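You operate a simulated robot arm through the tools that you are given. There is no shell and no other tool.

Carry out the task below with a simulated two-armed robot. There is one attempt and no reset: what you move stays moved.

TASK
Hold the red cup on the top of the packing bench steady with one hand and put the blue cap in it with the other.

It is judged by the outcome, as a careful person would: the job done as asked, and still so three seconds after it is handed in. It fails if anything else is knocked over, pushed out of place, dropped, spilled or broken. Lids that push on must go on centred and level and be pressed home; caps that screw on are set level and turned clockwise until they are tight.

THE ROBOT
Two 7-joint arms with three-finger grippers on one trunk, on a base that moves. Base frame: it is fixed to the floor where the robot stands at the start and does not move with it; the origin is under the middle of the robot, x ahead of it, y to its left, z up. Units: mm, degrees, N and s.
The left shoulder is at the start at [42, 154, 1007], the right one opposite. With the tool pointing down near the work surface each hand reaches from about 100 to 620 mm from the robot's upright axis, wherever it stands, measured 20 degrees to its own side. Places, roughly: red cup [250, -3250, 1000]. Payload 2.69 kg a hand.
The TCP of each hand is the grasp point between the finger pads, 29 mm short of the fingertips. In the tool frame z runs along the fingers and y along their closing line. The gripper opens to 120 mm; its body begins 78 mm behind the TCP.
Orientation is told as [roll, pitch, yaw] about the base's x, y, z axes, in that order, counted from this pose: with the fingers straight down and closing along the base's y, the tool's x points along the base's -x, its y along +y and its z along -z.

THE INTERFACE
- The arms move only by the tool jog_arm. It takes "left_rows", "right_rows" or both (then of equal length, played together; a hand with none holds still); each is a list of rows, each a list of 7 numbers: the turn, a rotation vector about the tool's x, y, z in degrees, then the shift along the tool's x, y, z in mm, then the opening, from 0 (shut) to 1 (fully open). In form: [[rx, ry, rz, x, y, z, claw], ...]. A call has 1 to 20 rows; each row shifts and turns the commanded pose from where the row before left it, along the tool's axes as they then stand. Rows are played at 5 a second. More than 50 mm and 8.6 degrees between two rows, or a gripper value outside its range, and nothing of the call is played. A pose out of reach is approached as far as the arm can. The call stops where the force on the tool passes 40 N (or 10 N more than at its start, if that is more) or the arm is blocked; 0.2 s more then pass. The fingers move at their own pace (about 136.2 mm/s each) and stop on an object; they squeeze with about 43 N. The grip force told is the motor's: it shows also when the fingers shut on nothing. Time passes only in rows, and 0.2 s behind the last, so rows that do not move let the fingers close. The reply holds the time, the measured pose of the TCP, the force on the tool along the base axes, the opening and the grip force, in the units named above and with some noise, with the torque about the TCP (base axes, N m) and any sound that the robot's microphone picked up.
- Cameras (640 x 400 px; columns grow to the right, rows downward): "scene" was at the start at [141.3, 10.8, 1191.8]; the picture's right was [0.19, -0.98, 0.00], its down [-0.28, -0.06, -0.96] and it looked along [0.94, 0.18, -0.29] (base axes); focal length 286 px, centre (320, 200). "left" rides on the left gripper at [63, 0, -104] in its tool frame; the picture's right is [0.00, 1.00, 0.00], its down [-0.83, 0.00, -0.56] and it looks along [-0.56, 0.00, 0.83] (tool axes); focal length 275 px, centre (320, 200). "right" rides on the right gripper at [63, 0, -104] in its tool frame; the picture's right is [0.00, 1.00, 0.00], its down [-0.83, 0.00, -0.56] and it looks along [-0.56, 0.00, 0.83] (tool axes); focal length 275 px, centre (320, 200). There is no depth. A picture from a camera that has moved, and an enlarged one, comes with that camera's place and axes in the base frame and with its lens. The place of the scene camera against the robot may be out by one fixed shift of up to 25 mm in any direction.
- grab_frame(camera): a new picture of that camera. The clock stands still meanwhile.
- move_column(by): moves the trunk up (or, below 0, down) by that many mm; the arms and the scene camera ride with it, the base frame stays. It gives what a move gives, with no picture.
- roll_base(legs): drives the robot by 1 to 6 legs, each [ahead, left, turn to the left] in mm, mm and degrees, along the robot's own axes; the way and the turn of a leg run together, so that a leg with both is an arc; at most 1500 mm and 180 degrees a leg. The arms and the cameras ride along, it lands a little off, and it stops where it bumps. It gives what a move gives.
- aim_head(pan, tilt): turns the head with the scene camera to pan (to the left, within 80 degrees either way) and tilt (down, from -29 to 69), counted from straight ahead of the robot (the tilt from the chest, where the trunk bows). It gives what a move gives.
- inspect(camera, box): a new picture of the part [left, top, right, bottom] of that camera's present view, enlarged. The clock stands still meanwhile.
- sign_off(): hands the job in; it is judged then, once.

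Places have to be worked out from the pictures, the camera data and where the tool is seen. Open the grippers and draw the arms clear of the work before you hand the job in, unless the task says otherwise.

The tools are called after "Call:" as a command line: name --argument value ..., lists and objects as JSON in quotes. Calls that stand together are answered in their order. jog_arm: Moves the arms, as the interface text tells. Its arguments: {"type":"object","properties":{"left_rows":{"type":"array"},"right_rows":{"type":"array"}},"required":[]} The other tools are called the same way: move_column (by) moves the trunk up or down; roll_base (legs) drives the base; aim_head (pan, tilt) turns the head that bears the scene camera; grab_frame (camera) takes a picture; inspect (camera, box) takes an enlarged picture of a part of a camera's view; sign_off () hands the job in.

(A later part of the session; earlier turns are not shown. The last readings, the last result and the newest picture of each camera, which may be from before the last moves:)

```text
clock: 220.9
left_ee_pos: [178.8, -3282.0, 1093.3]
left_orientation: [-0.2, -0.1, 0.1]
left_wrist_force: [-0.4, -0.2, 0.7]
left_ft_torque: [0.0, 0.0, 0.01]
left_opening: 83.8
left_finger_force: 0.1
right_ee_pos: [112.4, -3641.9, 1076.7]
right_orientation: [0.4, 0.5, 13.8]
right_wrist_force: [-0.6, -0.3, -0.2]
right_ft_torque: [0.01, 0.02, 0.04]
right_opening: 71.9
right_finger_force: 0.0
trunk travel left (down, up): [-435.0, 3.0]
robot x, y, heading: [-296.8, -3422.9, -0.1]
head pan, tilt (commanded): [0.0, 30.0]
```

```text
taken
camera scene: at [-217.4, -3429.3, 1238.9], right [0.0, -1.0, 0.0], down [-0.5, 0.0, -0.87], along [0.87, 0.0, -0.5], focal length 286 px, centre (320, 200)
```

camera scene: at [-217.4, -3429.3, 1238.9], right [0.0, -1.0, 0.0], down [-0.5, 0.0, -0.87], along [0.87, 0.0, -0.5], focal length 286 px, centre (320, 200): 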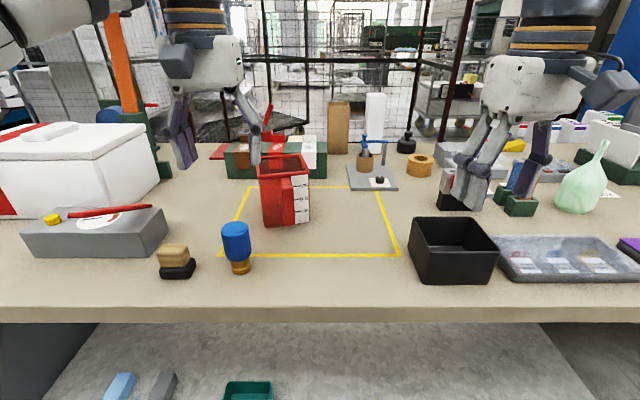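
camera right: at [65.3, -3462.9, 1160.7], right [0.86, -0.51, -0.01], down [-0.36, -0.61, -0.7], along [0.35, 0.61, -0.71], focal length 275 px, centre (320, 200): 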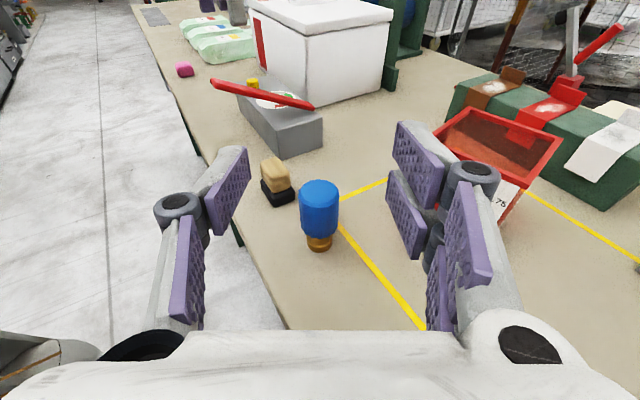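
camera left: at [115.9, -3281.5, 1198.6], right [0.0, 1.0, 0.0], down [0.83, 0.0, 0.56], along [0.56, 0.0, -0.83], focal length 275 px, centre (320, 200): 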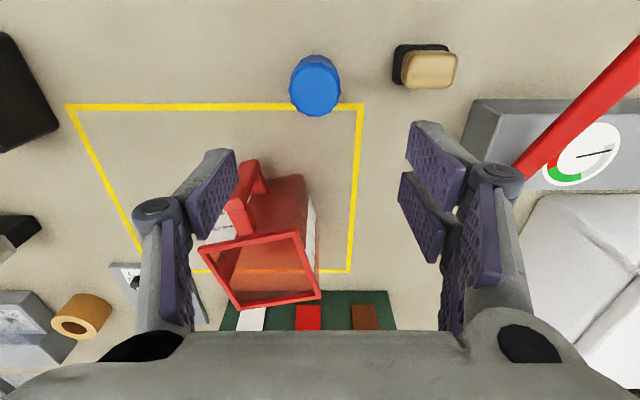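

A very good view of the cup from above. I enlarge it to measure.

Call:
inspect --camera "left" --box '[180, 150, 350, 320]'

Call:
inspect --camera "scene" --box '[200, 140, 360, 290]'

```text
2.35 times, centred on (265, 235) of left
camera zoom: at [115.9, -3281.5, 1198.6], right [0.0, 1.0, 0.0], down [0.83, 0.0, 0.56], along [0.56, 0.0, -0.83], focal length 648 px, centre (449, 118)
```

zoom: 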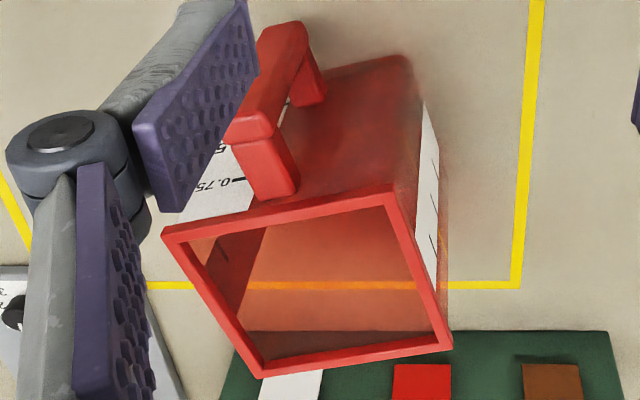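

```text
2.67 times, centred on (280, 215) of scene
camera zoom: at [-217.4, -3429.3, 1238.9], right [0.0, -1.0, 0.0], down [-0.5, 0.0, -0.87], along [0.87, 0.0, -0.5], focal length 762 px, centre (427, 160)
```

zoom: 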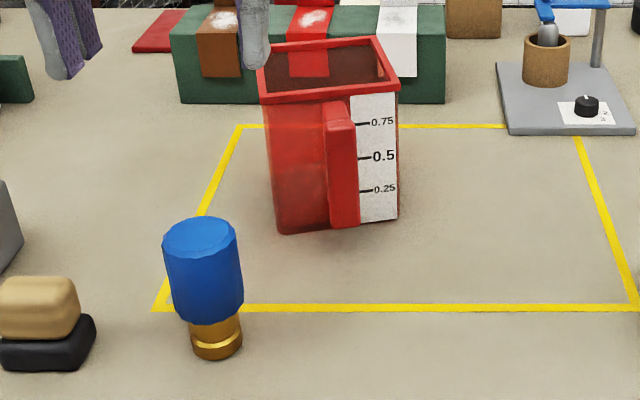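

The cup is empty, a 107 mm square rim centred at ≈(360,-3344), rim z≈987, turned ≈13.6°; its handle bar is at ≈(270,-3365) with free sides. I lower the trunk 60 mm for reach, then tilt/turn the left hand (pitch -15, yaw 13.6) while drawing it back before moving the base closer.

Call:
move_column --by -60

Call:
jog_arm --left_rows '[[0, 0, -6.8, 30, 0, -10, 0.7], [0, 0, -6.8, 30, 0, -10, 0.7], [0, -7.5, 0, 30, 0, 0, 0.7], [0, -7.5, 0, 30, 0, 0, 0.7]]' --right_rows '[[0, 0, 0, 0, 0, -10, 0.6], [0, 0, 0, 0, 0, -10, 0.6], [0, 0, 0, 0, 0, -10, 0.6], [0, 0, 0, 0, 0, -10, 0.6]]'

Call:
grab_frame --camera "scene"

```text
clock: 221.9
left_ee_pos: [178.8, -3282.0, 1035.5]
left_orientation: [-0.2, -0.2, 0.1]
left_wrist_force: [0.2, -0.1, 0.7]
left_ft_torque: [0.01, 0.0, 0.0]
left_opening: 84.2
left_finger_force: 0.1
right_ee_pos: [111.3, -3643.1, 1016.5]
right_orientation: [0.5, 0.2, 13.7]
right_wrist_force: [0.3, 0.6, 0.8]
right_ft_torque: [0.0, -0.03, -0.01]
right_opening: 72.0
right_finger_force: 0.1
trunk travel left (down, up): [-375.0, 63.0]
robot x, y, heading: [-299.3, -3419.7, -0.1]
head pan, tilt (commanded): [0.0, 30.0]
```

```text
clock: 222.9
left_ee_pos: [58.9, -3298.6, 1048.3]
left_orientation: [-0.1, -15.2, 13.8]
left_wrist_force: [-0.6, 0.6, 0.6]
left_ft_torque: [0.01, 0.0, -0.02]
left_opening: 84.2
left_finger_force: 0.2
right_ee_pos: [111.1, -3643.7, 1057.1]
right_orientation: [0.6, 0.4, 13.8]
right_wrist_force: [-0.1, -0.4, 0.5]
right_ft_torque: [0.0, -0.01, -0.03]
right_opening: 72.3
right_finger_force: 0.1
trunk travel left (down, up): [-375.0, 63.0]
robot x, y, heading: [-298.8, -3423.6, -0.4]
head pan, tilt (commanded): [0.0, 30.0]
```

```text
taken
camera scene: at [-159.6, -3429.2, 1170.5], right [0.0, -1.0, 0.0], down [-0.5, 0.0, -0.87], along [0.87, 0.0, -0.5], focal length 286 px, centre (320, 200)
```

scene: 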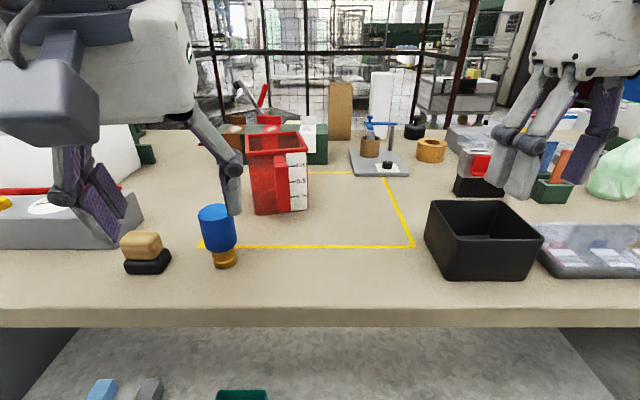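

Now I move the base 105 mm ahead; the left hand should arrive above the cap.

Call:
roll_base --legs '[[105, 0, 0.4]]'

Call:
grab_frame --camera "left"

Call:
grab_frame --camera "scene"

```text
clock: 224.1
left_ee_pos: [166.5, -3297.9, 1047.7]
left_orientation: [0.0, -15.0, 13.9]
left_wrist_force: [0.4, 0.4, -0.4]
left_ft_torque: [0.0, 0.0, 0.02]
left_opening: 84.2
left_finger_force: 0.0
right_ee_pos: [220.9, -3642.6, 1057.6]
right_orientation: [0.4, 0.5, 13.9]
right_wrist_force: [1.8, -0.3, 0.0]
right_ft_torque: [-0.02, 0.01, -0.02]
right_opening: 72.0
right_finger_force: 0.1
trunk travel left (down, up): [-375.0, 63.0]
robot x, y, heading: [-194.8, -3423.4, 0.3]
head pan, tilt (commanded): [0.0, 30.0]
```

```text
taken
camera left: at [80.3, -3317.2, 1132.2], right [-0.24, 0.97, 0.0], down [0.64, 0.16, 0.75], along [0.73, 0.18, -0.66], focal length 275 px, centre (320, 200)
```

left: 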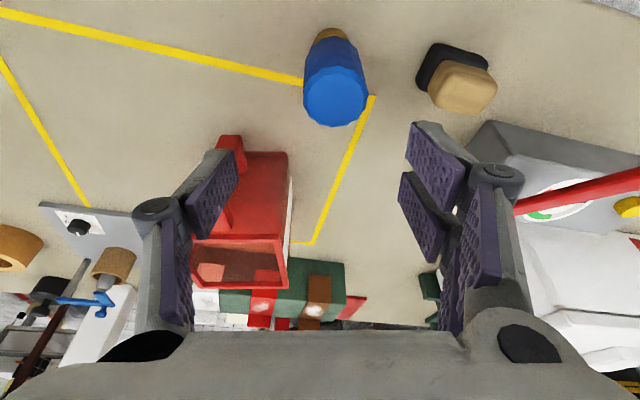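

```text
taken
camera scene: at [-53.1, -3428.4, 1170.3], right [0.0, -1.0, 0.0], down [-0.5, 0.0, -0.87], along [0.87, 0.0, -0.5], focal length 286 px, centre (320, 200)
```

scene: 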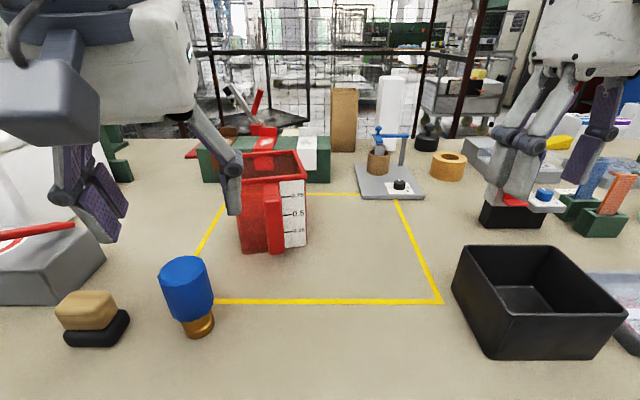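

The cap is seen at (164.5,-3287) from the left camera. I shift the left hand laterally into line and descend along its fingers to just above the cap first.

Call:
jog_arm --left_rows '[[0, 0, 0, 12, 6, 0, 0.65], [0, 0, 0, 12.6, 5, 0, 0.65], [0, 0, 0, 0, 0, 25, 0.65], [0, 0, 0, 0, 0, 20, 0.65]]'

Call:
grab_frame --camera "left"

Call:
grab_frame --camera "scene"

```text
clock: 225.1
left_ee_pos: [151.7, -3290.4, 997.9]
left_orientation: [-0.2, -15.1, 13.9]
left_wrist_force: [0.4, 0.3, -0.3]
left_ft_torque: [0.02, -0.03, 0.01]
left_opening: 78.0
left_finger_force: 0.0
right_ee_pos: [218.6, -3641.2, 1056.7]
right_orientation: [0.5, 0.6, 14.0]
right_wrist_force: [-0.8, -0.3, 0.2]
right_ft_torque: [0.0, -0.02, 0.01]
right_opening: 72.3
right_finger_force: 0.0
trunk travel left (down, up): [-375.0, 63.0]
robot x, y, heading: [-195.9, -3421.4, 0.0]
head pan, tilt (commanded): [0.0, 30.0]
```

```text
taken
camera left: at [66.2, -3309.6, 1082.1], right [-0.24, 0.97, 0.0], down [0.64, 0.16, 0.75], along [0.73, 0.18, -0.66], focal length 275 px, centre (320, 200)
```

left: 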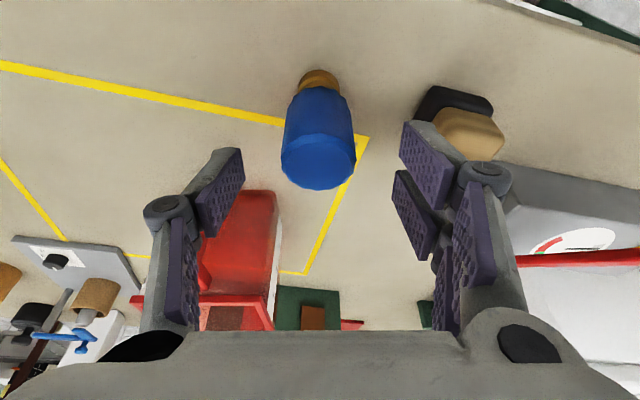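

```text
taken
camera scene: at [-53.9, -3428.4, 1170.4], right [0.0, -1.0, 0.0], down [-0.5, 0.0, -0.87], along [0.87, 0.0, -0.5], focal length 286 px, centre (320, 200)
```

scene: 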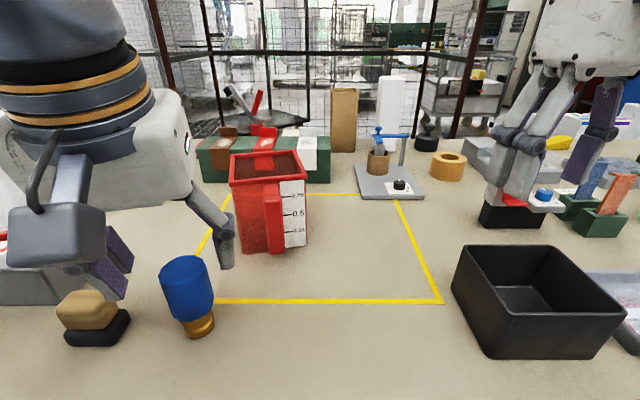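

Aligned. I narrow the fingers to about 62 mm (to keep clear of the small block), then descend the last 50 mm.

Call:
jog_arm --left_rows '[[0, 0, 0, 0, 0, 0, 0.52], [0, 0, 0, 0, 0, 0, 0.52], [0, 0, 0, 0, 0, 17, 0.52], [0, 0, 0, 0, 0, 17, 0.52], [0, 0, 0, 0, 0, 15, 0.52], [0, 0, 0, 0, 0, 0, 0.52]]'

Call:
grab_frame --camera "left"

Call:
inspect --camera "scene" --box '[60, 200, 260, 350]'

```text
clock: 226.4
left_ee_pos: [161.6, -3287.6, 949.6]
left_orientation: [-0.1, -15.1, 13.9]
left_wrist_force: [0.7, 0.0, -0.1]
left_ft_torque: [-0.03, 0.01, -0.01]
left_opening: 62.6
left_finger_force: 0.1
right_ee_pos: [218.6, -3641.9, 1057.9]
right_orientation: [0.5, 0.5, 14.1]
right_wrist_force: [0.7, 1.0, 0.7]
right_ft_torque: [-0.02, 0.01, -0.03]
right_opening: 72.3
right_finger_force: 0.1
trunk travel left (down, up): [-375.0, 63.0]
robot x, y, heading: [-193.1, -3420.9, -0.3]
head pan, tilt (commanded): [0.0, 30.0]
```

```text
taken
camera left: at [76.1, -3307.7, 1034.4], right [-0.24, 0.97, 0.0], down [0.64, 0.16, 0.75], along [0.73, 0.18, -0.66], focal length 275 px, centre (320, 200)
```

left: 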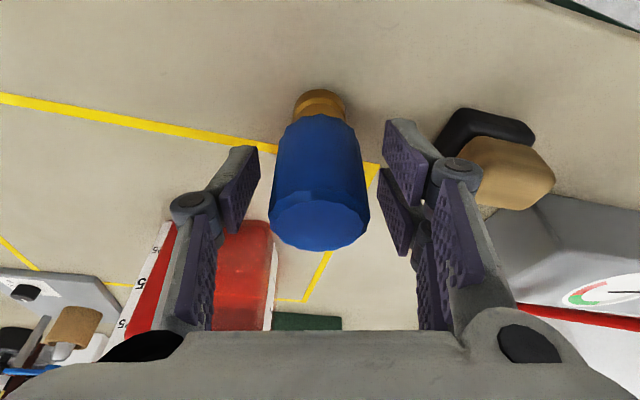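

```text
2.67 times, centred on (160, 275) of scene
camera zoom: at [-54.0, -3428.5, 1170.4], right [0.0, -1.0, 0.0], down [-0.5, 0.0, -0.87], along [0.87, 0.0, -0.5], focal length 762 px, centre (747, 0)
```

zoom: 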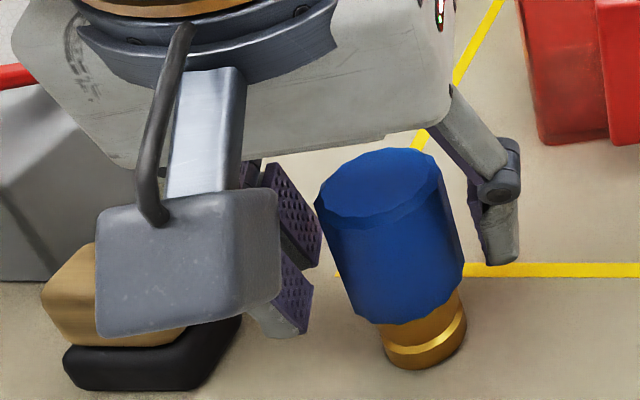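

The cap is between the pads. I close the left hand.

Call:
jog_arm --left_rows '[[0, 0, 0, 0, 0, 0, 0.42], [0, 0, 0, 0, 0, 0, 0.3], [0, 0, 0, 0, 0, 0, 0.1], [0, 0, 0, 0, 0, 0, 0], [0, 0, 0, 0, 0, 0, 0]]'

Call:
grab_frame --camera "left"

```text
clock: 227.7
left_ee_pos: [162.0, -3288.2, 950.5]
left_orientation: [-0.1, -15.1, 13.9]
left_wrist_force: [1.1, -0.8, 0.4]
left_ft_torque: [0.03, 0.03, -0.01]
left_opening: 40.5
left_finger_force: 43.0
right_ee_pos: [217.9, -3642.9, 1057.4]
right_orientation: [0.5, 0.6, 14.0]
right_wrist_force: [-0.1, 0.3, -0.6]
right_ft_torque: [0.04, 0.02, -0.02]
right_opening: 72.1
right_finger_force: 0.1
trunk travel left (down, up): [-375.0, 63.0]
robot x, y, heading: [-193.1, -3421.5, 0.2]
head pan, tilt (commanded): [0.0, 30.0]
```

```text
taken
camera left: at [76.1, -3307.7, 1034.6], right [-0.24, 0.97, 0.0], down [0.64, 0.16, 0.75], along [0.73, 0.18, -0.66], focal length 275 px, centre (320, 200)
```

left: 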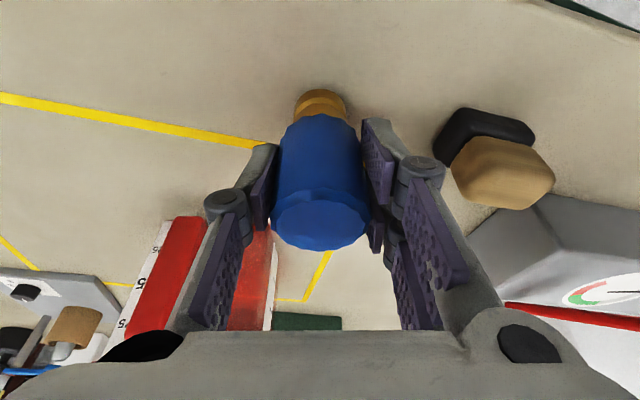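

Gripped (40.5 mm). I lift it vertically 135 mm.

Call:
jog_arm --left_rows '[[0, 0, 0, -2.6, 0, -9.7, 0], [0, 0, 0, -5.2, 0, -19.3, 0], [0, 0, 0, -6.5, 0, -24.2, 0], [0, 0, 0, -6.5, 0, -24.2, 0], [0, 0, 0, -7.1, 0, -26.6, 0], [0, 0, 0, -7.1, 0, -26.6, 0]]'

Call:
grab_frame --camera "left"

Call:
grab_frame --camera "scene"

```text
clock: 229.1
left_ee_pos: [160.2, -3287.6, 1087.2]
left_orientation: [0.1, -15.0, 13.9]
left_wrist_force: [0.5, -0.5, -2.9]
left_ft_torque: [0.0, 0.01, 0.01]
left_opening: 40.5
left_finger_force: 43.0
right_ee_pos: [218.2, -3641.9, 1057.2]
right_orientation: [0.6, 0.5, 14.0]
right_wrist_force: [0.1, 0.7, -1.1]
right_ft_torque: [0.01, -0.03, -0.02]
right_opening: 71.9
right_finger_force: 0.0
trunk travel left (down, up): [-375.0, 63.0]
robot x, y, heading: [-194.1, -3421.0, 0.1]
head pan, tilt (commanded): [0.0, 30.0]
```

```text
taken
camera left: at [74.3, -3307.0, 1171.3], right [-0.24, 0.97, 0.0], down [0.64, 0.15, 0.75], along [0.73, 0.18, -0.66], focal length 275 px, centre (320, 200)
```

left: 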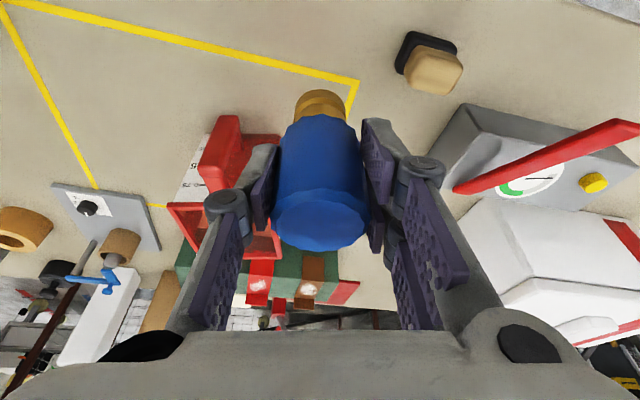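

```text
taken
camera scene: at [-54.0, -3428.6, 1170.4], right [0.0, -1.0, 0.0], down [-0.5, 0.0, -0.87], along [0.87, 0.0, -0.5], focal length 286 px, centre (320, 200)
```

scene: 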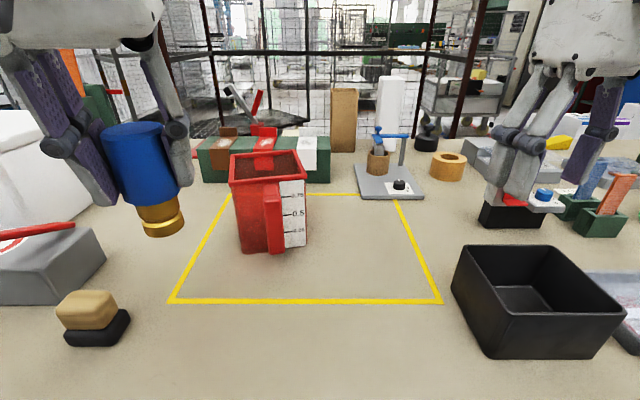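

The cap is lifted and held. I shift the left hand 60 mm to the left to make room, and meanwhile tilt the right hand to pitch -70 (fingers forward) for gripping the cup's handle from the front.

Call:
jog_arm --left_rows '[[0, 0, 0, 0, 20, 0, 0], [0, 0, 0, 0, 20, 0, 0], [0, 0, 0, 0, 20, 0, 0], [0, 0, 0, 0, 0, 0, 0], [0, 0, 0, 0, 0, 0, 0], [0, 0, 0, 0, 0, 0, 0], [0, 0, 0, 0, 0, 0, 0], [0, 0, 0, 0, 0, 0, 0], [0, 0, 0, 0, 0, 0, 0]]' --right_rows '[[0, -7.8, 0, 0, 0, 0, 0.6], [0, -7.8, 0, 0, 0, 0, 0.6], [0, -7.8, 0, 0, 0, 0, 0.6], [0, -7.8, 0, 0, 0, 0, 0.6], [0, -7.8, 0, 0, 0, 0, 0.6], [0, -7.8, 0, 0, 0, 0, 0.6], [0, -7.8, 0, 0, 0, 0, 0.6], [0, -7.8, 0, 0, 0, 0, 0.6], [0, -7.8, 0, 0, 0, 0, 0.6]]'

Call:
grab_frame --camera "scene"

Call:
grab_frame --camera "right"

Call:
grab_frame --camera "left"

```text
clock: 231.1
left_ee_pos: [148.8, -3227.9, 1087.0]
left_orientation: [-0.1, -15.1, 13.9]
left_wrist_force: [0.4, 0.0, -2.4]
left_ft_torque: [-0.02, 0.05, 0.01]
left_opening: 40.5
left_finger_force: 42.8
right_ee_pos: [227.0, -3644.4, 1065.4]
right_orientation: [1.6, -69.7, 12.5]
right_wrist_force: [-0.1, 0.0, -0.1]
right_ft_torque: [0.02, -0.03, 0.01]
right_opening: 72.0
right_finger_force: 0.0
right hand out of reach, approached as far as the arm can: row 9
trunk travel left (down, up): [-375.0, 63.0]
robot x, y, heading: [-191.7, -3422.9, -0.0]
head pan, tilt (commanded): [0.0, 30.0]
```

```text
taken
camera scene: at [-53.6, -3428.5, 1170.3], right [0.0, -1.0, 0.0], down [-0.5, 0.0, -0.87], along [0.87, 0.0, -0.5], focal length 286 px, centre (320, 200)
```

scene: 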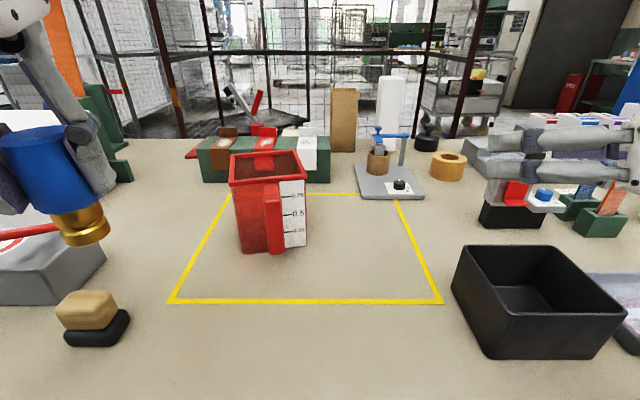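

```text
taken
camera right: at [111.4, -3672.5, 1040.5], right [-0.25, 0.97, 0.01], down [-0.23, -0.06, 0.97], along [0.94, 0.24, 0.23], focal length 275 px, centre (320, 200)
```

right: 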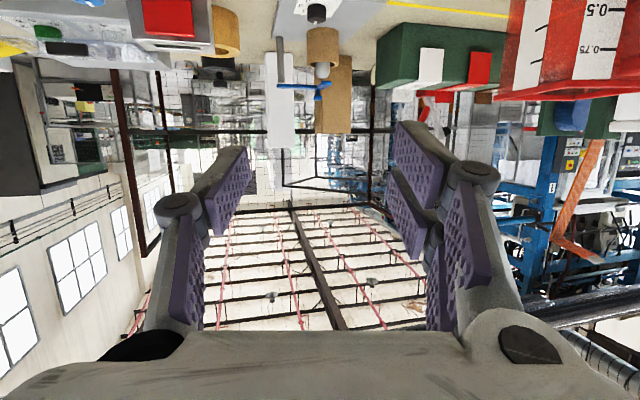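

```text
taken
camera left: at [62.9, -3248.4, 1171.2], right [-0.24, 0.97, 0.0], down [0.64, 0.16, 0.75], along [0.73, 0.18, -0.66], focal length 275 px, centre (320, 200)
```

left: 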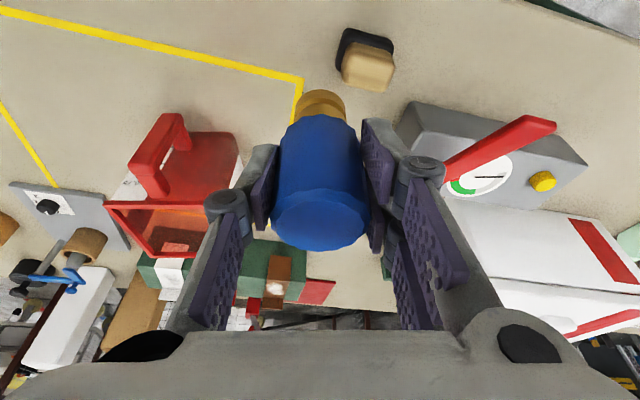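

The right hand is tilted. I bring it across at safe height (z≈1065) to in front of the cup.

Call:
jog_arm --right_rows '[[0, 0, 0, -1.4, 43.3, 3.9, 0.6], [0, 0, 0, -1.4, 43.3, 3.9, 0.6], [0, 0, 0, -1.4, 43.3, 3.9, 0.6], [0, 0, 0, -1.4, 43.3, 3.9, 0.6], [0, 0, 0, -1.4, 43.3, 3.9, 0.6], [0, 0, 0, -1.4, 43.3, 3.9, 0.6]]'

Call:
grab_frame --camera "scene"

Call:
grab_frame --camera "right"

```text
clock: 232.4
left_ee_pos: [148.1, -3228.3, 1086.1]
left_orientation: [-0.1, -15.2, 13.9]
left_wrist_force: [-0.1, -0.9, -2.4]
left_ft_torque: [0.02, -0.01, 0.02]
left_opening: 40.5
left_finger_force: 42.5
right_ee_pos: [196.3, -3387.6, 1072.6]
right_orientation: [1.5, -69.7, 12.6]
right_wrist_force: [-0.1, 0.4, 0.6]
right_ft_torque: [0.05, -0.04, 0.02]
right_opening: 71.7
right_finger_force: 0.0
right hand out of reach, approached as far as the arm can: row 1
trunk travel left (down, up): [-375.0, 63.0]
robot x, y, heading: [-193.6, -3420.3, -0.0]
head pan, tilt (commanded): [0.0, 30.0]
```

```text
taken
camera scene: at [-53.9, -3427.6, 1170.4], right [0.0, -1.0, 0.0], down [-0.5, 0.0, -0.87], along [0.87, 0.0, -0.5], focal length 286 px, centre (320, 200)
```

scene: 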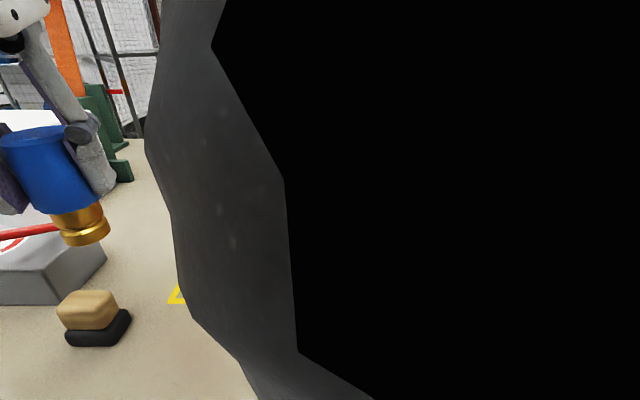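

```text
taken
camera right: at [79.8, -3416.0, 1050.3], right [-0.24, 0.97, 0.0], down [-0.23, -0.06, 0.97], along [0.94, 0.24, 0.23], focal length 275 px, centre (320, 200)
```

right: 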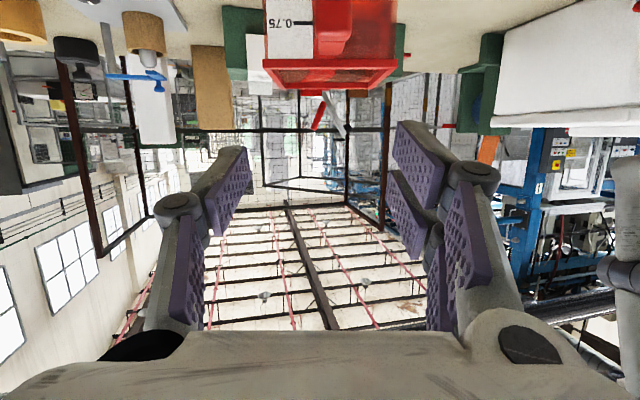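

The wrist is close to the head camera here, so I move forward first (37 mm) and then down in front of the handle.

Call:
jog_arm --right_rows '[[0, 0, 0, -7.2, 4.7, 19.5, 0.6], [0, 0, 0, -7.2, 4.7, 19.5, 0.6], [0, 0, 0, 18, 0, 6.7, 0.6], [0, 0, 0, 27.6, 0, 10.2, 0.6]]'

Call:
grab_frame --camera "right"

Call:
grab_frame --camera "left"

Call:
grab_frame --camera "scene"

```text
clock: 233.4
left_ee_pos: [148.2, -3228.0, 1087.5]
left_orientation: [0.0, -15.0, 13.9]
left_wrist_force: [-0.5, 0.0, -2.6]
left_ft_torque: [0.01, 0.05, -0.03]
left_opening: 40.5
left_finger_force: 42.6
right_ee_pos: [236.5, -3366.7, 1024.5]
right_orientation: [1.5, -69.7, 12.6]
right_wrist_force: [0.2, 0.3, -0.2]
right_ft_torque: [0.01, 0.01, 0.0]
right_opening: 72.0
right_finger_force: 0.1
trunk travel left (down, up): [-375.0, 63.0]
robot x, y, heading: [-194.1, -3422.7, 0.0]
head pan, tilt (commanded): [0.0, 30.0]
```

```text
taken
camera right: at [119.9, -3395.1, 1000.4], right [-0.24, 0.97, 0.0], down [-0.22, -0.06, 0.97], along [0.94, 0.24, 0.23], focal length 275 px, centre (320, 200)
```

right: 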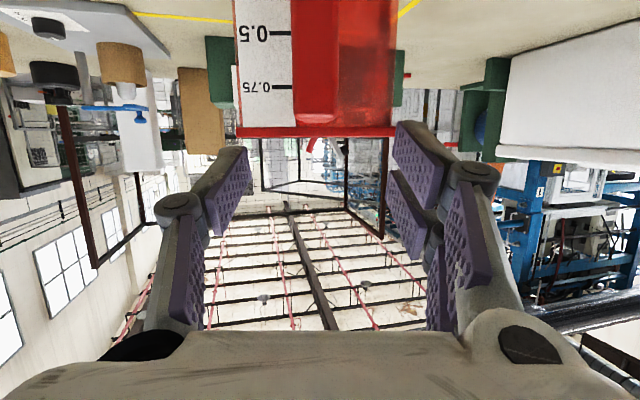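

```text
taken
camera left: at [62.9, -3248.0, 1171.2], right [-0.24, 0.97, 0.0], down [0.64, 0.16, 0.75], along [0.73, 0.18, -0.66], focal length 275 px, centre (320, 200)
```

left: 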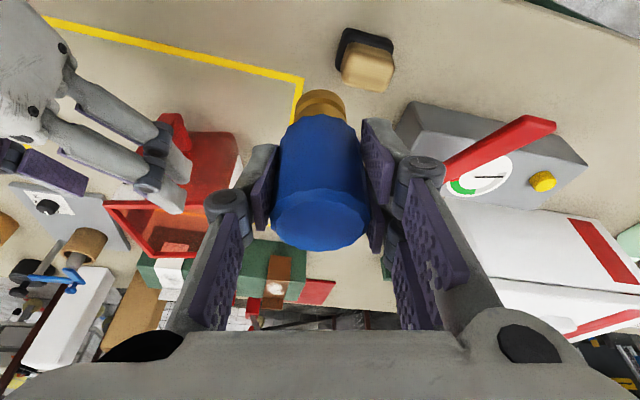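

```text
taken
camera scene: at [-53.5, -3428.2, 1170.3], right [0.0, -1.0, 0.0], down [-0.5, 0.0, -0.87], along [0.87, 0.0, -0.5], focal length 286 px, centre (320, 200)
```

scene: 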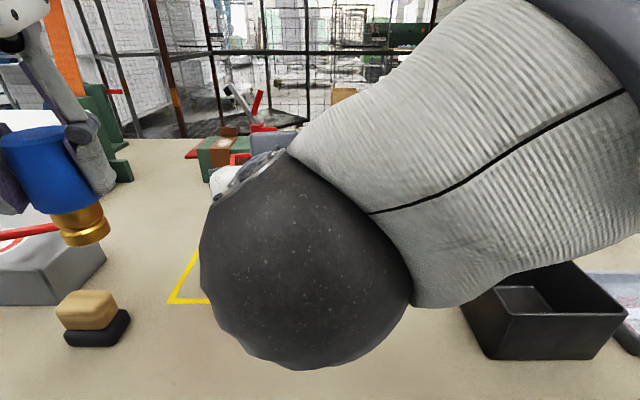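

Rim and handle top are at z≈997/992 and the handle is centred in the right camera. I descend to z≈955 with the open fingers straddling the handle.

Call:
jog_arm --right_rows '[[0, 0, 0, 21.7, 0, 8, 0.6], [0, 0, 0, 21.7, 0, 8, 0.6], [0, 0, 0, 21.7, 0, 8, 0.6]]'

Call:
grab_frame --camera "right"

Call:
grab_frame --camera "left"

```text
clock: 234.2
left_ee_pos: [148.2, -3227.2, 1086.5]
left_orientation: [-0.1, -15.2, 13.9]
left_wrist_force: [0.6, -0.1, -2.3]
left_ft_torque: [0.01, -0.02, 0.0]
left_opening: 40.7
left_finger_force: 43.4
right_ee_pos: [234.3, -3367.8, 955.8]
right_orientation: [1.5, -69.7, 12.5]
right_wrist_force: [0.6, -0.8, -1.2]
right_ft_torque: [0.0, -0.02, 0.02]
right_opening: 71.9
right_finger_force: 0.0
trunk travel left (down, up): [-375.0, 63.0]
robot x, y, heading: [-196.2, -3422.7, 0.2]
head pan, tilt (commanded): [0.0, 30.0]
```

```text
taken
camera right: at [117.9, -3396.1, 932.4], right [-0.24, 0.97, 0.0], down [-0.23, -0.06, 0.97], along [0.94, 0.23, 0.23], focal length 275 px, centre (320, 200)
```

right: 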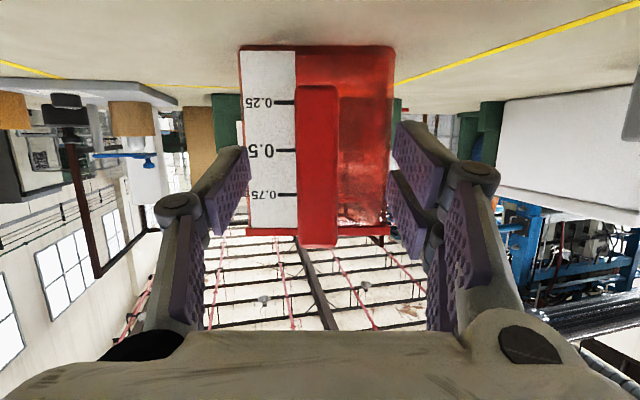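

```text
taken
camera left: at [62.9, -3248.2, 1171.2], right [-0.24, 0.97, 0.0], down [0.64, 0.16, 0.75], along [0.73, 0.18, -0.66], focal length 275 px, centre (320, 200)
```

left: 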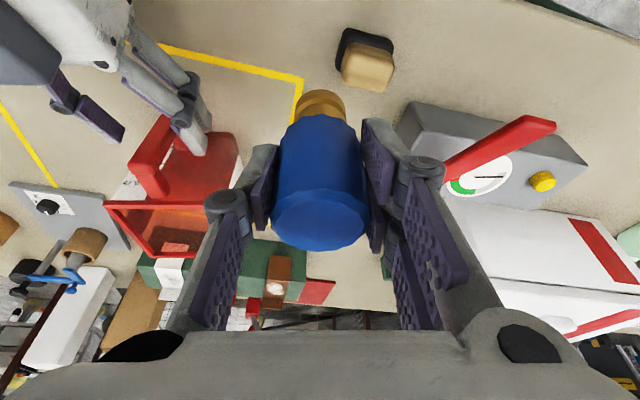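

The handle bar (z 908–994) sits centred between the fingers. I go forward 25 mm, keeping the fingertips just short of the cup wall, with a 1.6 mm sideways correction.

Call:
jog_arm --right_rows '[[0, 0, 0, -4.3, -0.8, 11.7, 0.6], [0, 0, 0, -4.4, -0.8, 11.8, 0.6], [0, 0, 0, 0, 0, 0, 0.6]]'

Call:
grab_frame --camera "right"

Call:
inspect --camera "left" --box '[60, 40, 300, 280]'

```text
clock: 235.1
left_ee_pos: [148.4, -3227.4, 1086.8]
left_orientation: [0.0, -15.2, 13.8]
left_wrist_force: [0.6, 1.1, -2.5]
left_ft_torque: [-0.01, 0.0, 0.02]
left_opening: 40.4
left_finger_force: 43.1
right_ee_pos: [258.1, -3361.9, 955.0]
right_orientation: [1.4, -69.7, 12.7]
right_wrist_force: [-0.2, -0.7, 0.3]
right_ft_torque: [0.0, 0.01, -0.02]
right_opening: 71.8
right_finger_force: 0.0
trunk travel left (down, up): [-375.0, 63.0]
robot x, y, heading: [-196.0, -3424.0, 0.0]
head pan, tilt (commanded): [0.0, 30.0]
```

```text
taken
camera right: at [142.0, -3390.7, 931.2], right [-0.24, 0.97, 0.0], down [-0.23, -0.06, 0.97], along [0.94, 0.24, 0.23], focal length 275 px, centre (320, 200)
```

right: 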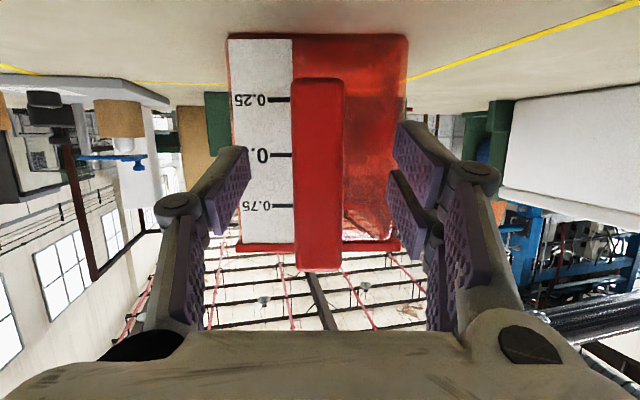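

```text
1.67 times, centred on (180, 160) of left
camera zoom: at [62.6, -3248.2, 1171.3], right [-0.24, 0.97, 0.0], down [0.64, 0.16, 0.75], along [0.73, 0.18, -0.66], focal length 459 px, centre (553, 267)
```

zoom: 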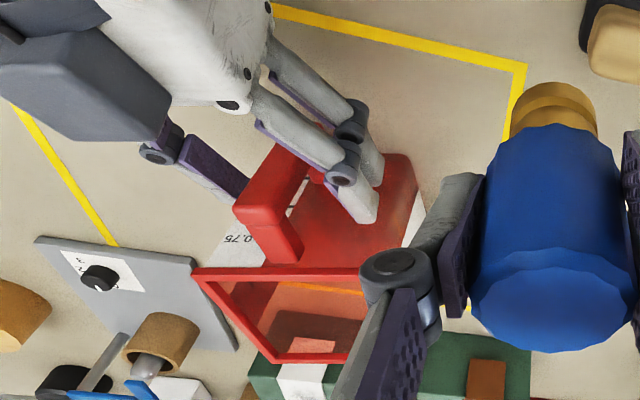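

The fingers straddle the handle with ~1 mm offset. I correct that and close the right hand on the handle to hold the cup.

Call:
jog_arm --right_rows '[[0, 0, 0, 0, -1, 0, 0.5], [0, 0, 0, 0, 0, 0, 0.35], [0, 0, 0, 0, 0, 0, 0.28], [0, 0, 0, 0, 0, 0, 0.22], [0, 0, 0, 0, 0, 0, 0.15], [0, 0, 0, 0, 0, 0, 0], [0, 0, 0, 0, 0, 0, 0]]'

Call:
grab_frame --camera "right"

Call:
inspect --camera "left" --box '[60, 40, 300, 280]'

```text
clock: 236.7
left_ee_pos: [147.6, -3228.7, 1085.9]
left_orientation: [-0.2, -15.2, 13.8]
left_wrist_force: [-0.3, 0.2, -3.0]
left_ft_torque: [0.0, 0.0, -0.01]
left_opening: 40.4
left_finger_force: 43.4
right_ee_pos: [258.3, -3364.5, 955.0]
right_orientation: [1.4, -69.7, 12.7]
right_wrist_force: [-0.2, -0.6, 0.0]
right_ft_torque: [-0.1, 0.03, 0.0]
right_opening: 20.4
right_finger_force: 42.7
trunk travel left (down, up): [-375.0, 63.0]
robot x, y, heading: [-193.5, -3421.7, 0.2]
head pan, tilt (commanded): [0.0, 30.0]
```

```text
taken
camera right: at [142.3, -3391.8, 930.7], right [-0.24, 0.97, 0.0], down [-0.23, -0.06, 0.97], along [0.94, 0.24, 0.23], focal length 275 px, centre (320, 200)
```

right: 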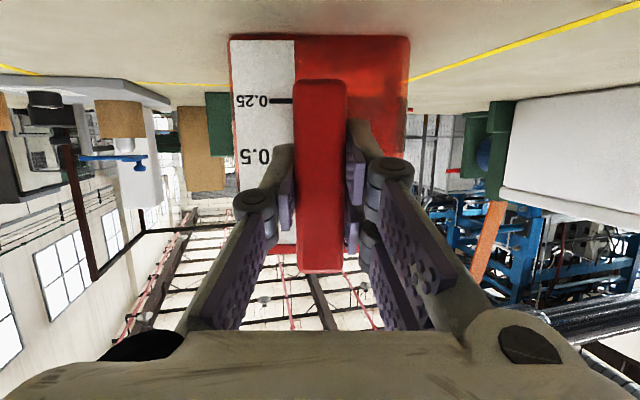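

```text
1.67 times, centred on (180, 160) of left
camera zoom: at [62.6, -3248.3, 1171.3], right [-0.24, 0.97, 0.0], down [0.64, 0.16, 0.75], along [0.73, 0.18, -0.66], focal length 459 px, centre (553, 267)
```

zoom: 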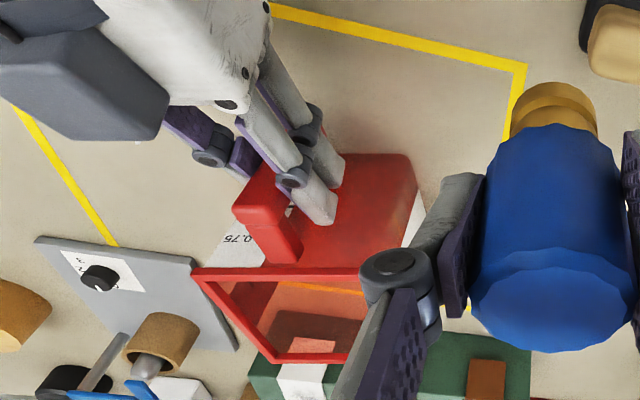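

The right hand holds the handle (20.4 mm, 43 N), with the cup undisturbed. Now I carry the cap forward at z≈1095 to beside the cup, then over toward its mouth, staying ≥15 mm above the rim (z≈1000).

Call:
jog_arm --left_rows '[[0, 0, 0, -2.6, 0, -9.7, 0], [0, 0, 0, -37.6, -9.4, 8.3, 0], [0, 0, 0, -37.6, -9.4, 8.3, 0], [0, 0, 0, -37.6, -9.4, 8.3, 0], [0, 0, 0, -37.6, -9.4, 8.3, 0], [0, 0, 0, -37.6, -9.4, 8.3, 0]]'

Call:
grab_frame --camera "left"

Call:
grab_frame --camera "scene"

```text
clock: 238.1
left_ee_pos: [345.5, -3227.5, 1104.8]
left_orientation: [0.0, -15.2, 13.9]
left_wrist_force: [0.1, 0.1, -2.4]
left_ft_torque: [0.0, 0.02, 0.0]
left_opening: 40.6
left_finger_force: 43.1
right_ee_pos: [259.0, -3364.0, 954.6]
right_orientation: [1.5, -69.7, 12.6]
right_wrist_force: [0.1, -0.1, 0.4]
right_ft_torque: [-0.12, -0.07, 0.01]
right_opening: 20.3
right_finger_force: 42.9
trunk travel left (down, up): [-375.0, 63.0]
robot x, y, heading: [-197.8, -3420.9, 0.3]
head pan, tilt (commanded): [0.0, 30.0]
```

```text
taken
camera left: at [259.1, -3247.9, 1189.9], right [-0.23, 0.97, 0.0], down [0.64, 0.15, 0.75], along [0.73, 0.18, -0.66], focal length 275 px, centre (320, 200)
```

left: 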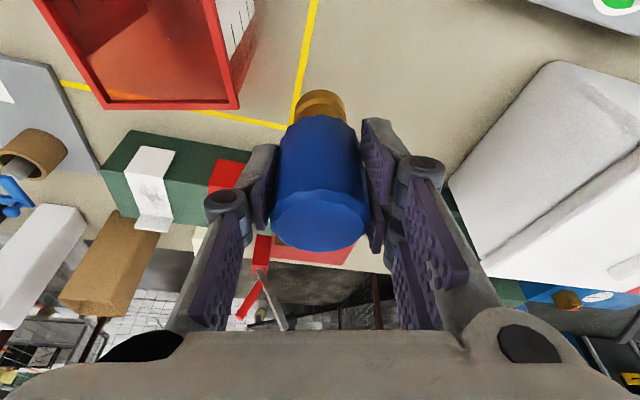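

```text
taken
camera scene: at [-53.4, -3428.8, 1170.3], right [0.0, -1.0, 0.0], down [-0.5, 0.0, -0.87], along [0.87, 0.0, -0.5], focal length 286 px, centre (320, 200)
```

scene: 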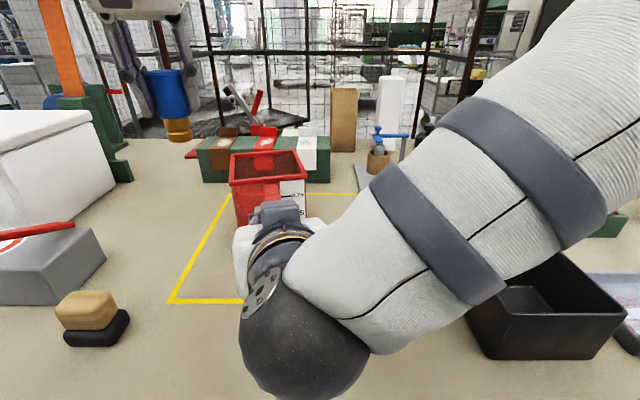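

The cap is beside the cup at safe height; from two views the rim centre comes to ≈(343,-3340), rim z≈1000, opening ≈87 mm inside. I move the cap over the mouth and check centring with the left camera.

Call:
jog_arm --left_rows '[[0, 0, 0.6, 9.4, -36.4, -2.6, 0], [0, 0, 0.6, 9.4, -36.4, -2.6, 0], [0, 0, 0, 9.4, -36.3, -2.6, 0], [0, 0, 0, 0, 0, 0, 0]]'

Call:
grab_frame --camera "left"

Call:
grab_frame --camera "scene"

Call:
grab_frame --camera "right"

```text
clock: 239.1
left_ee_pos: [344.4, -3341.9, 1104.1]
left_orientation: [0.2, -15.1, 12.7]
left_wrist_force: [0.3, -0.2, -2.4]
left_ft_torque: [0.03, 0.03, 0.0]
left_opening: 40.8
left_finger_force: 43.0
right_ee_pos: [258.8, -3362.3, 954.6]
right_orientation: [1.4, -69.7, 12.8]
right_wrist_force: [-0.2, 1.1, 1.4]
right_ft_torque: [-0.1, -0.09, 0.04]
right_opening: 20.1
right_finger_force: 43.3
trunk travel left (down, up): [-375.0, 63.0]
robot x, y, heading: [-192.6, -3419.2, 0.1]
head pan, tilt (commanded): [0.0, 30.0]
```

```text
taken
camera left: at [258.1, -3360.6, 1188.4], right [-0.22, 0.98, 0.0], down [0.64, 0.14, 0.75], along [0.73, 0.17, -0.66], focal length 275 px, centre (320, 200)
```

left: 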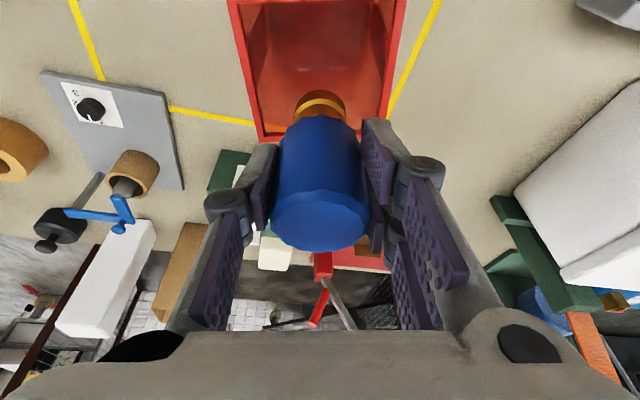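

```text
taken
camera scene: at [-53.9, -3428.1, 1170.4], right [0.0, -1.0, 0.0], down [-0.5, 0.0, -0.87], along [0.87, 0.0, -0.5], focal length 286 px, centre (320, 200)
```

scene: 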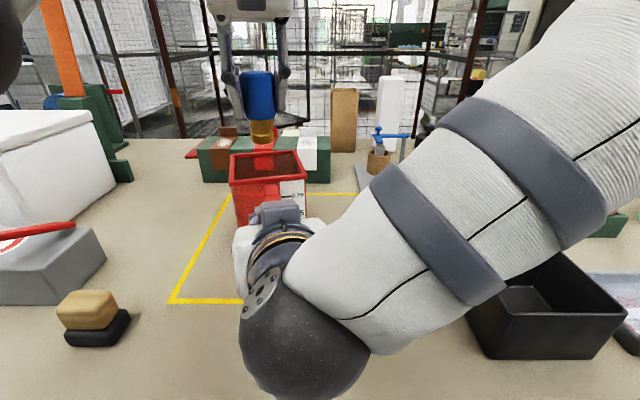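

```text
taken
camera right: at [142.3, -3391.5, 930.7], right [-0.24, 0.97, 0.0], down [-0.23, -0.06, 0.97], along [0.94, 0.24, 0.23], focal length 275 px, centre (320, 200)
```

right: 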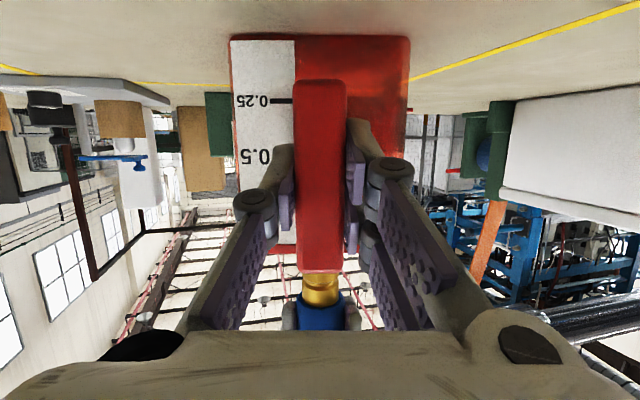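

The cap is over the mouth. I enlarge to check that the rim edges are symmetric about the hand's centre line.

Call:
inspect --camera "left" --box '[210, 0, 430, 150]'

Call:
inspect --camera "scene" --box '[210, 60, 330, 180]'

```text
2.67 times, centred on (320, 75) of left
camera zoom: at [258.1, -3360.6, 1188.4], right [-0.22, 0.98, 0.0], down [0.64, 0.14, 0.75], along [0.73, 0.17, -0.66], focal length 734 px, centre (320, 533)
```

zoom: 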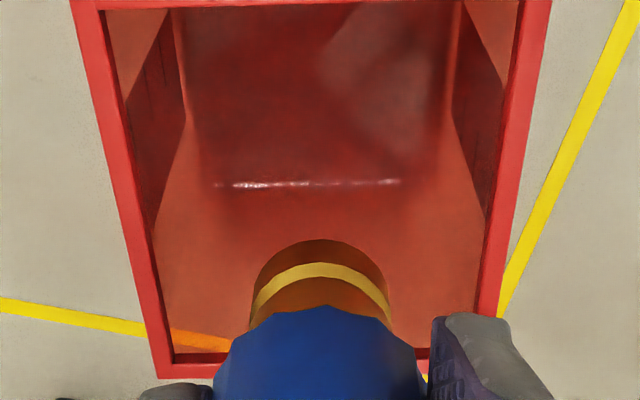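

```text
3.33 times, centred on (270, 120) of scene
camera zoom: at [-53.9, -3428.1, 1170.4], right [0.0, -1.0, 0.0], down [-0.5, 0.0, -0.87], along [0.87, 0.0, -0.5], focal length 953 px, centre (487, 467)
```

zoom: 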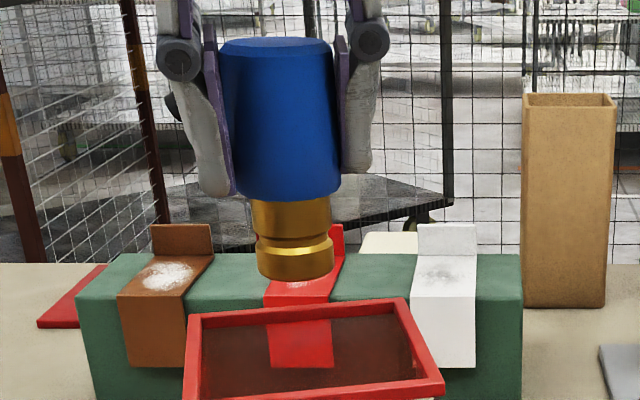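

Centred within ~1–2 mm, with the cup turned about 2.7° more than the hand. I fix the yaw and lower 64 mm straight down so that the brass end enters the cup, then check again.

Call:
jog_arm --left_rows '[[0, 0, -2.6, 0, 0, 0, 0], [0, 0, 0, 2.6, 0, 9.7, 0], [0, 0, 0, 4, 0, 14.5, 0], [0, 0, 0, 5.2, 0, 19.3, 0], [0, 0, 0, 5, 0, 18.3, 0]]'

Call:
grab_frame --camera "left"

Call:
inspect --camera "scene" --box '[210, 80, 330, 200]'

```text
clock: 240.2
left_ee_pos: [343.5, -3340.5, 1040.6]
left_orientation: [-0.6, -15.1, 15.3]
left_wrist_force: [0.2, 0.4, -2.2]
left_ft_torque: [-0.01, -0.02, -0.02]
left_opening: 40.6
left_finger_force: 43.7
right_ee_pos: [258.1, -3362.7, 954.2]
right_orientation: [1.4, -69.7, 12.7]
right_wrist_force: [0.6, -0.5, 0.9]
right_ft_torque: [-0.09, -0.07, -0.01]
right_opening: 20.2
right_finger_force: 42.9
trunk travel left (down, up): [-375.0, 63.0]
robot x, y, heading: [-191.0, -3420.3, -0.1]
head pan, tilt (commanded): [0.0, 30.0]
```

```text
taken
camera left: at [258.0, -3362.6, 1124.7], right [-0.26, 0.97, -0.01], down [0.63, 0.17, 0.75], along [0.73, 0.19, -0.66], focal length 275 px, centre (320, 200)
```

left: 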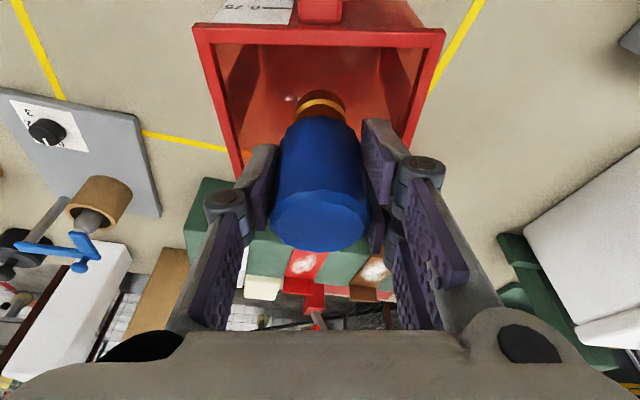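

```text
3.33 times, centred on (270, 140) of scene
camera zoom: at [-53.8, -3428.4, 1170.4], right [0.0, -1.0, 0.0], down [-0.5, 0.0, -0.87], along [0.87, 0.0, -0.5], focal length 953 px, centre (487, 400)
```

zoom: 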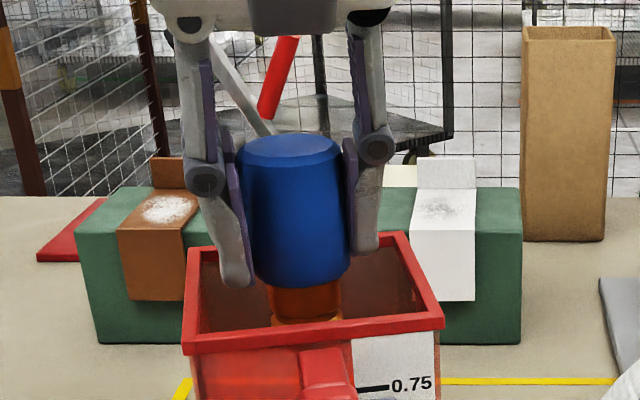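

Well centred; the brass end is in the cup. I lower another 40 mm and check forces and clearance.

Call:
jog_arm --left_rows '[[0, 0, 0, 2.6, -0.5, 9.7, 0], [0, 0, 0, 2.6, -0.5, 9.7, 0], [0, 0, 0, 2.6, 0, 9.7, 0], [0, 0, 0, 2.6, 0, 9.7, 0]]'

Call:
grab_frame --camera "left"

Call:
inspect --camera "scene" --box '[210, 80, 330, 200]'

```text
clock: 241.2
left_ee_pos: [343.5, -3342.7, 998.9]
left_orientation: [-0.5, -15.1, 15.4]
left_wrist_force: [-0.1, 0.4, -3.4]
left_ft_torque: [-0.04, 0.0, 0.0]
left_opening: 40.5
left_finger_force: 43.0
right_ee_pos: [258.5, -3362.5, 954.1]
right_orientation: [1.4, -69.7, 12.8]
right_wrist_force: [0.5, 0.3, 0.9]
right_ft_torque: [-0.12, -0.03, 0.0]
right_opening: 20.5
right_finger_force: 42.8
trunk travel left (down, up): [-375.0, 63.0]
robot x, y, heading: [-193.8, -3418.5, 0.3]
head pan, tilt (commanded): [0.0, 30.0]
```

```text
taken
camera left: at [259.4, -3363.9, 1083.7], right [-0.26, 0.97, -0.01], down [0.63, 0.17, 0.75], along [0.73, 0.19, -0.66], focal length 275 px, centre (320, 200)
```

left: 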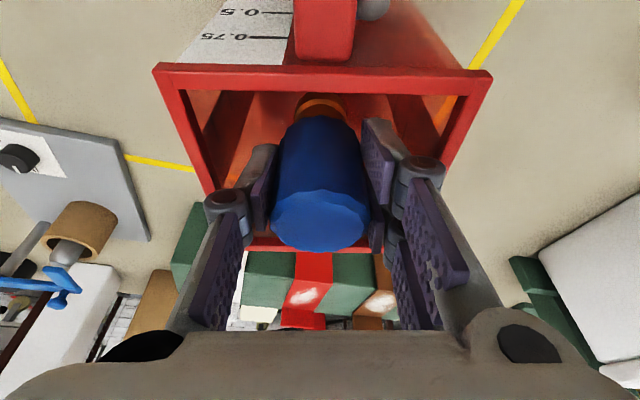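

```text
3.33 times, centred on (270, 140) of scene
camera zoom: at [-53.9, -3428.4, 1170.4], right [0.0, -1.0, 0.0], down [-0.5, 0.0, -0.87], along [0.87, 0.0, -0.5], focal length 953 px, centre (487, 400)
```

zoom: 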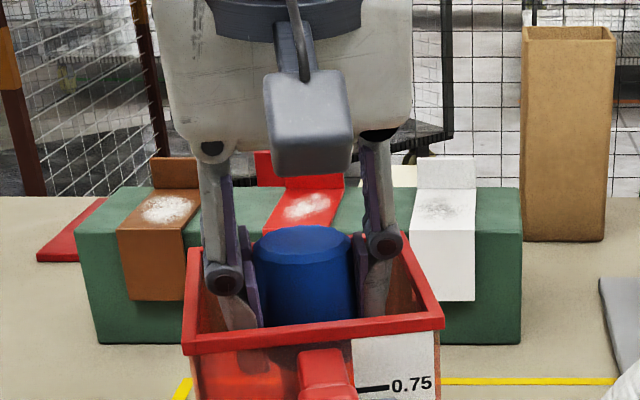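

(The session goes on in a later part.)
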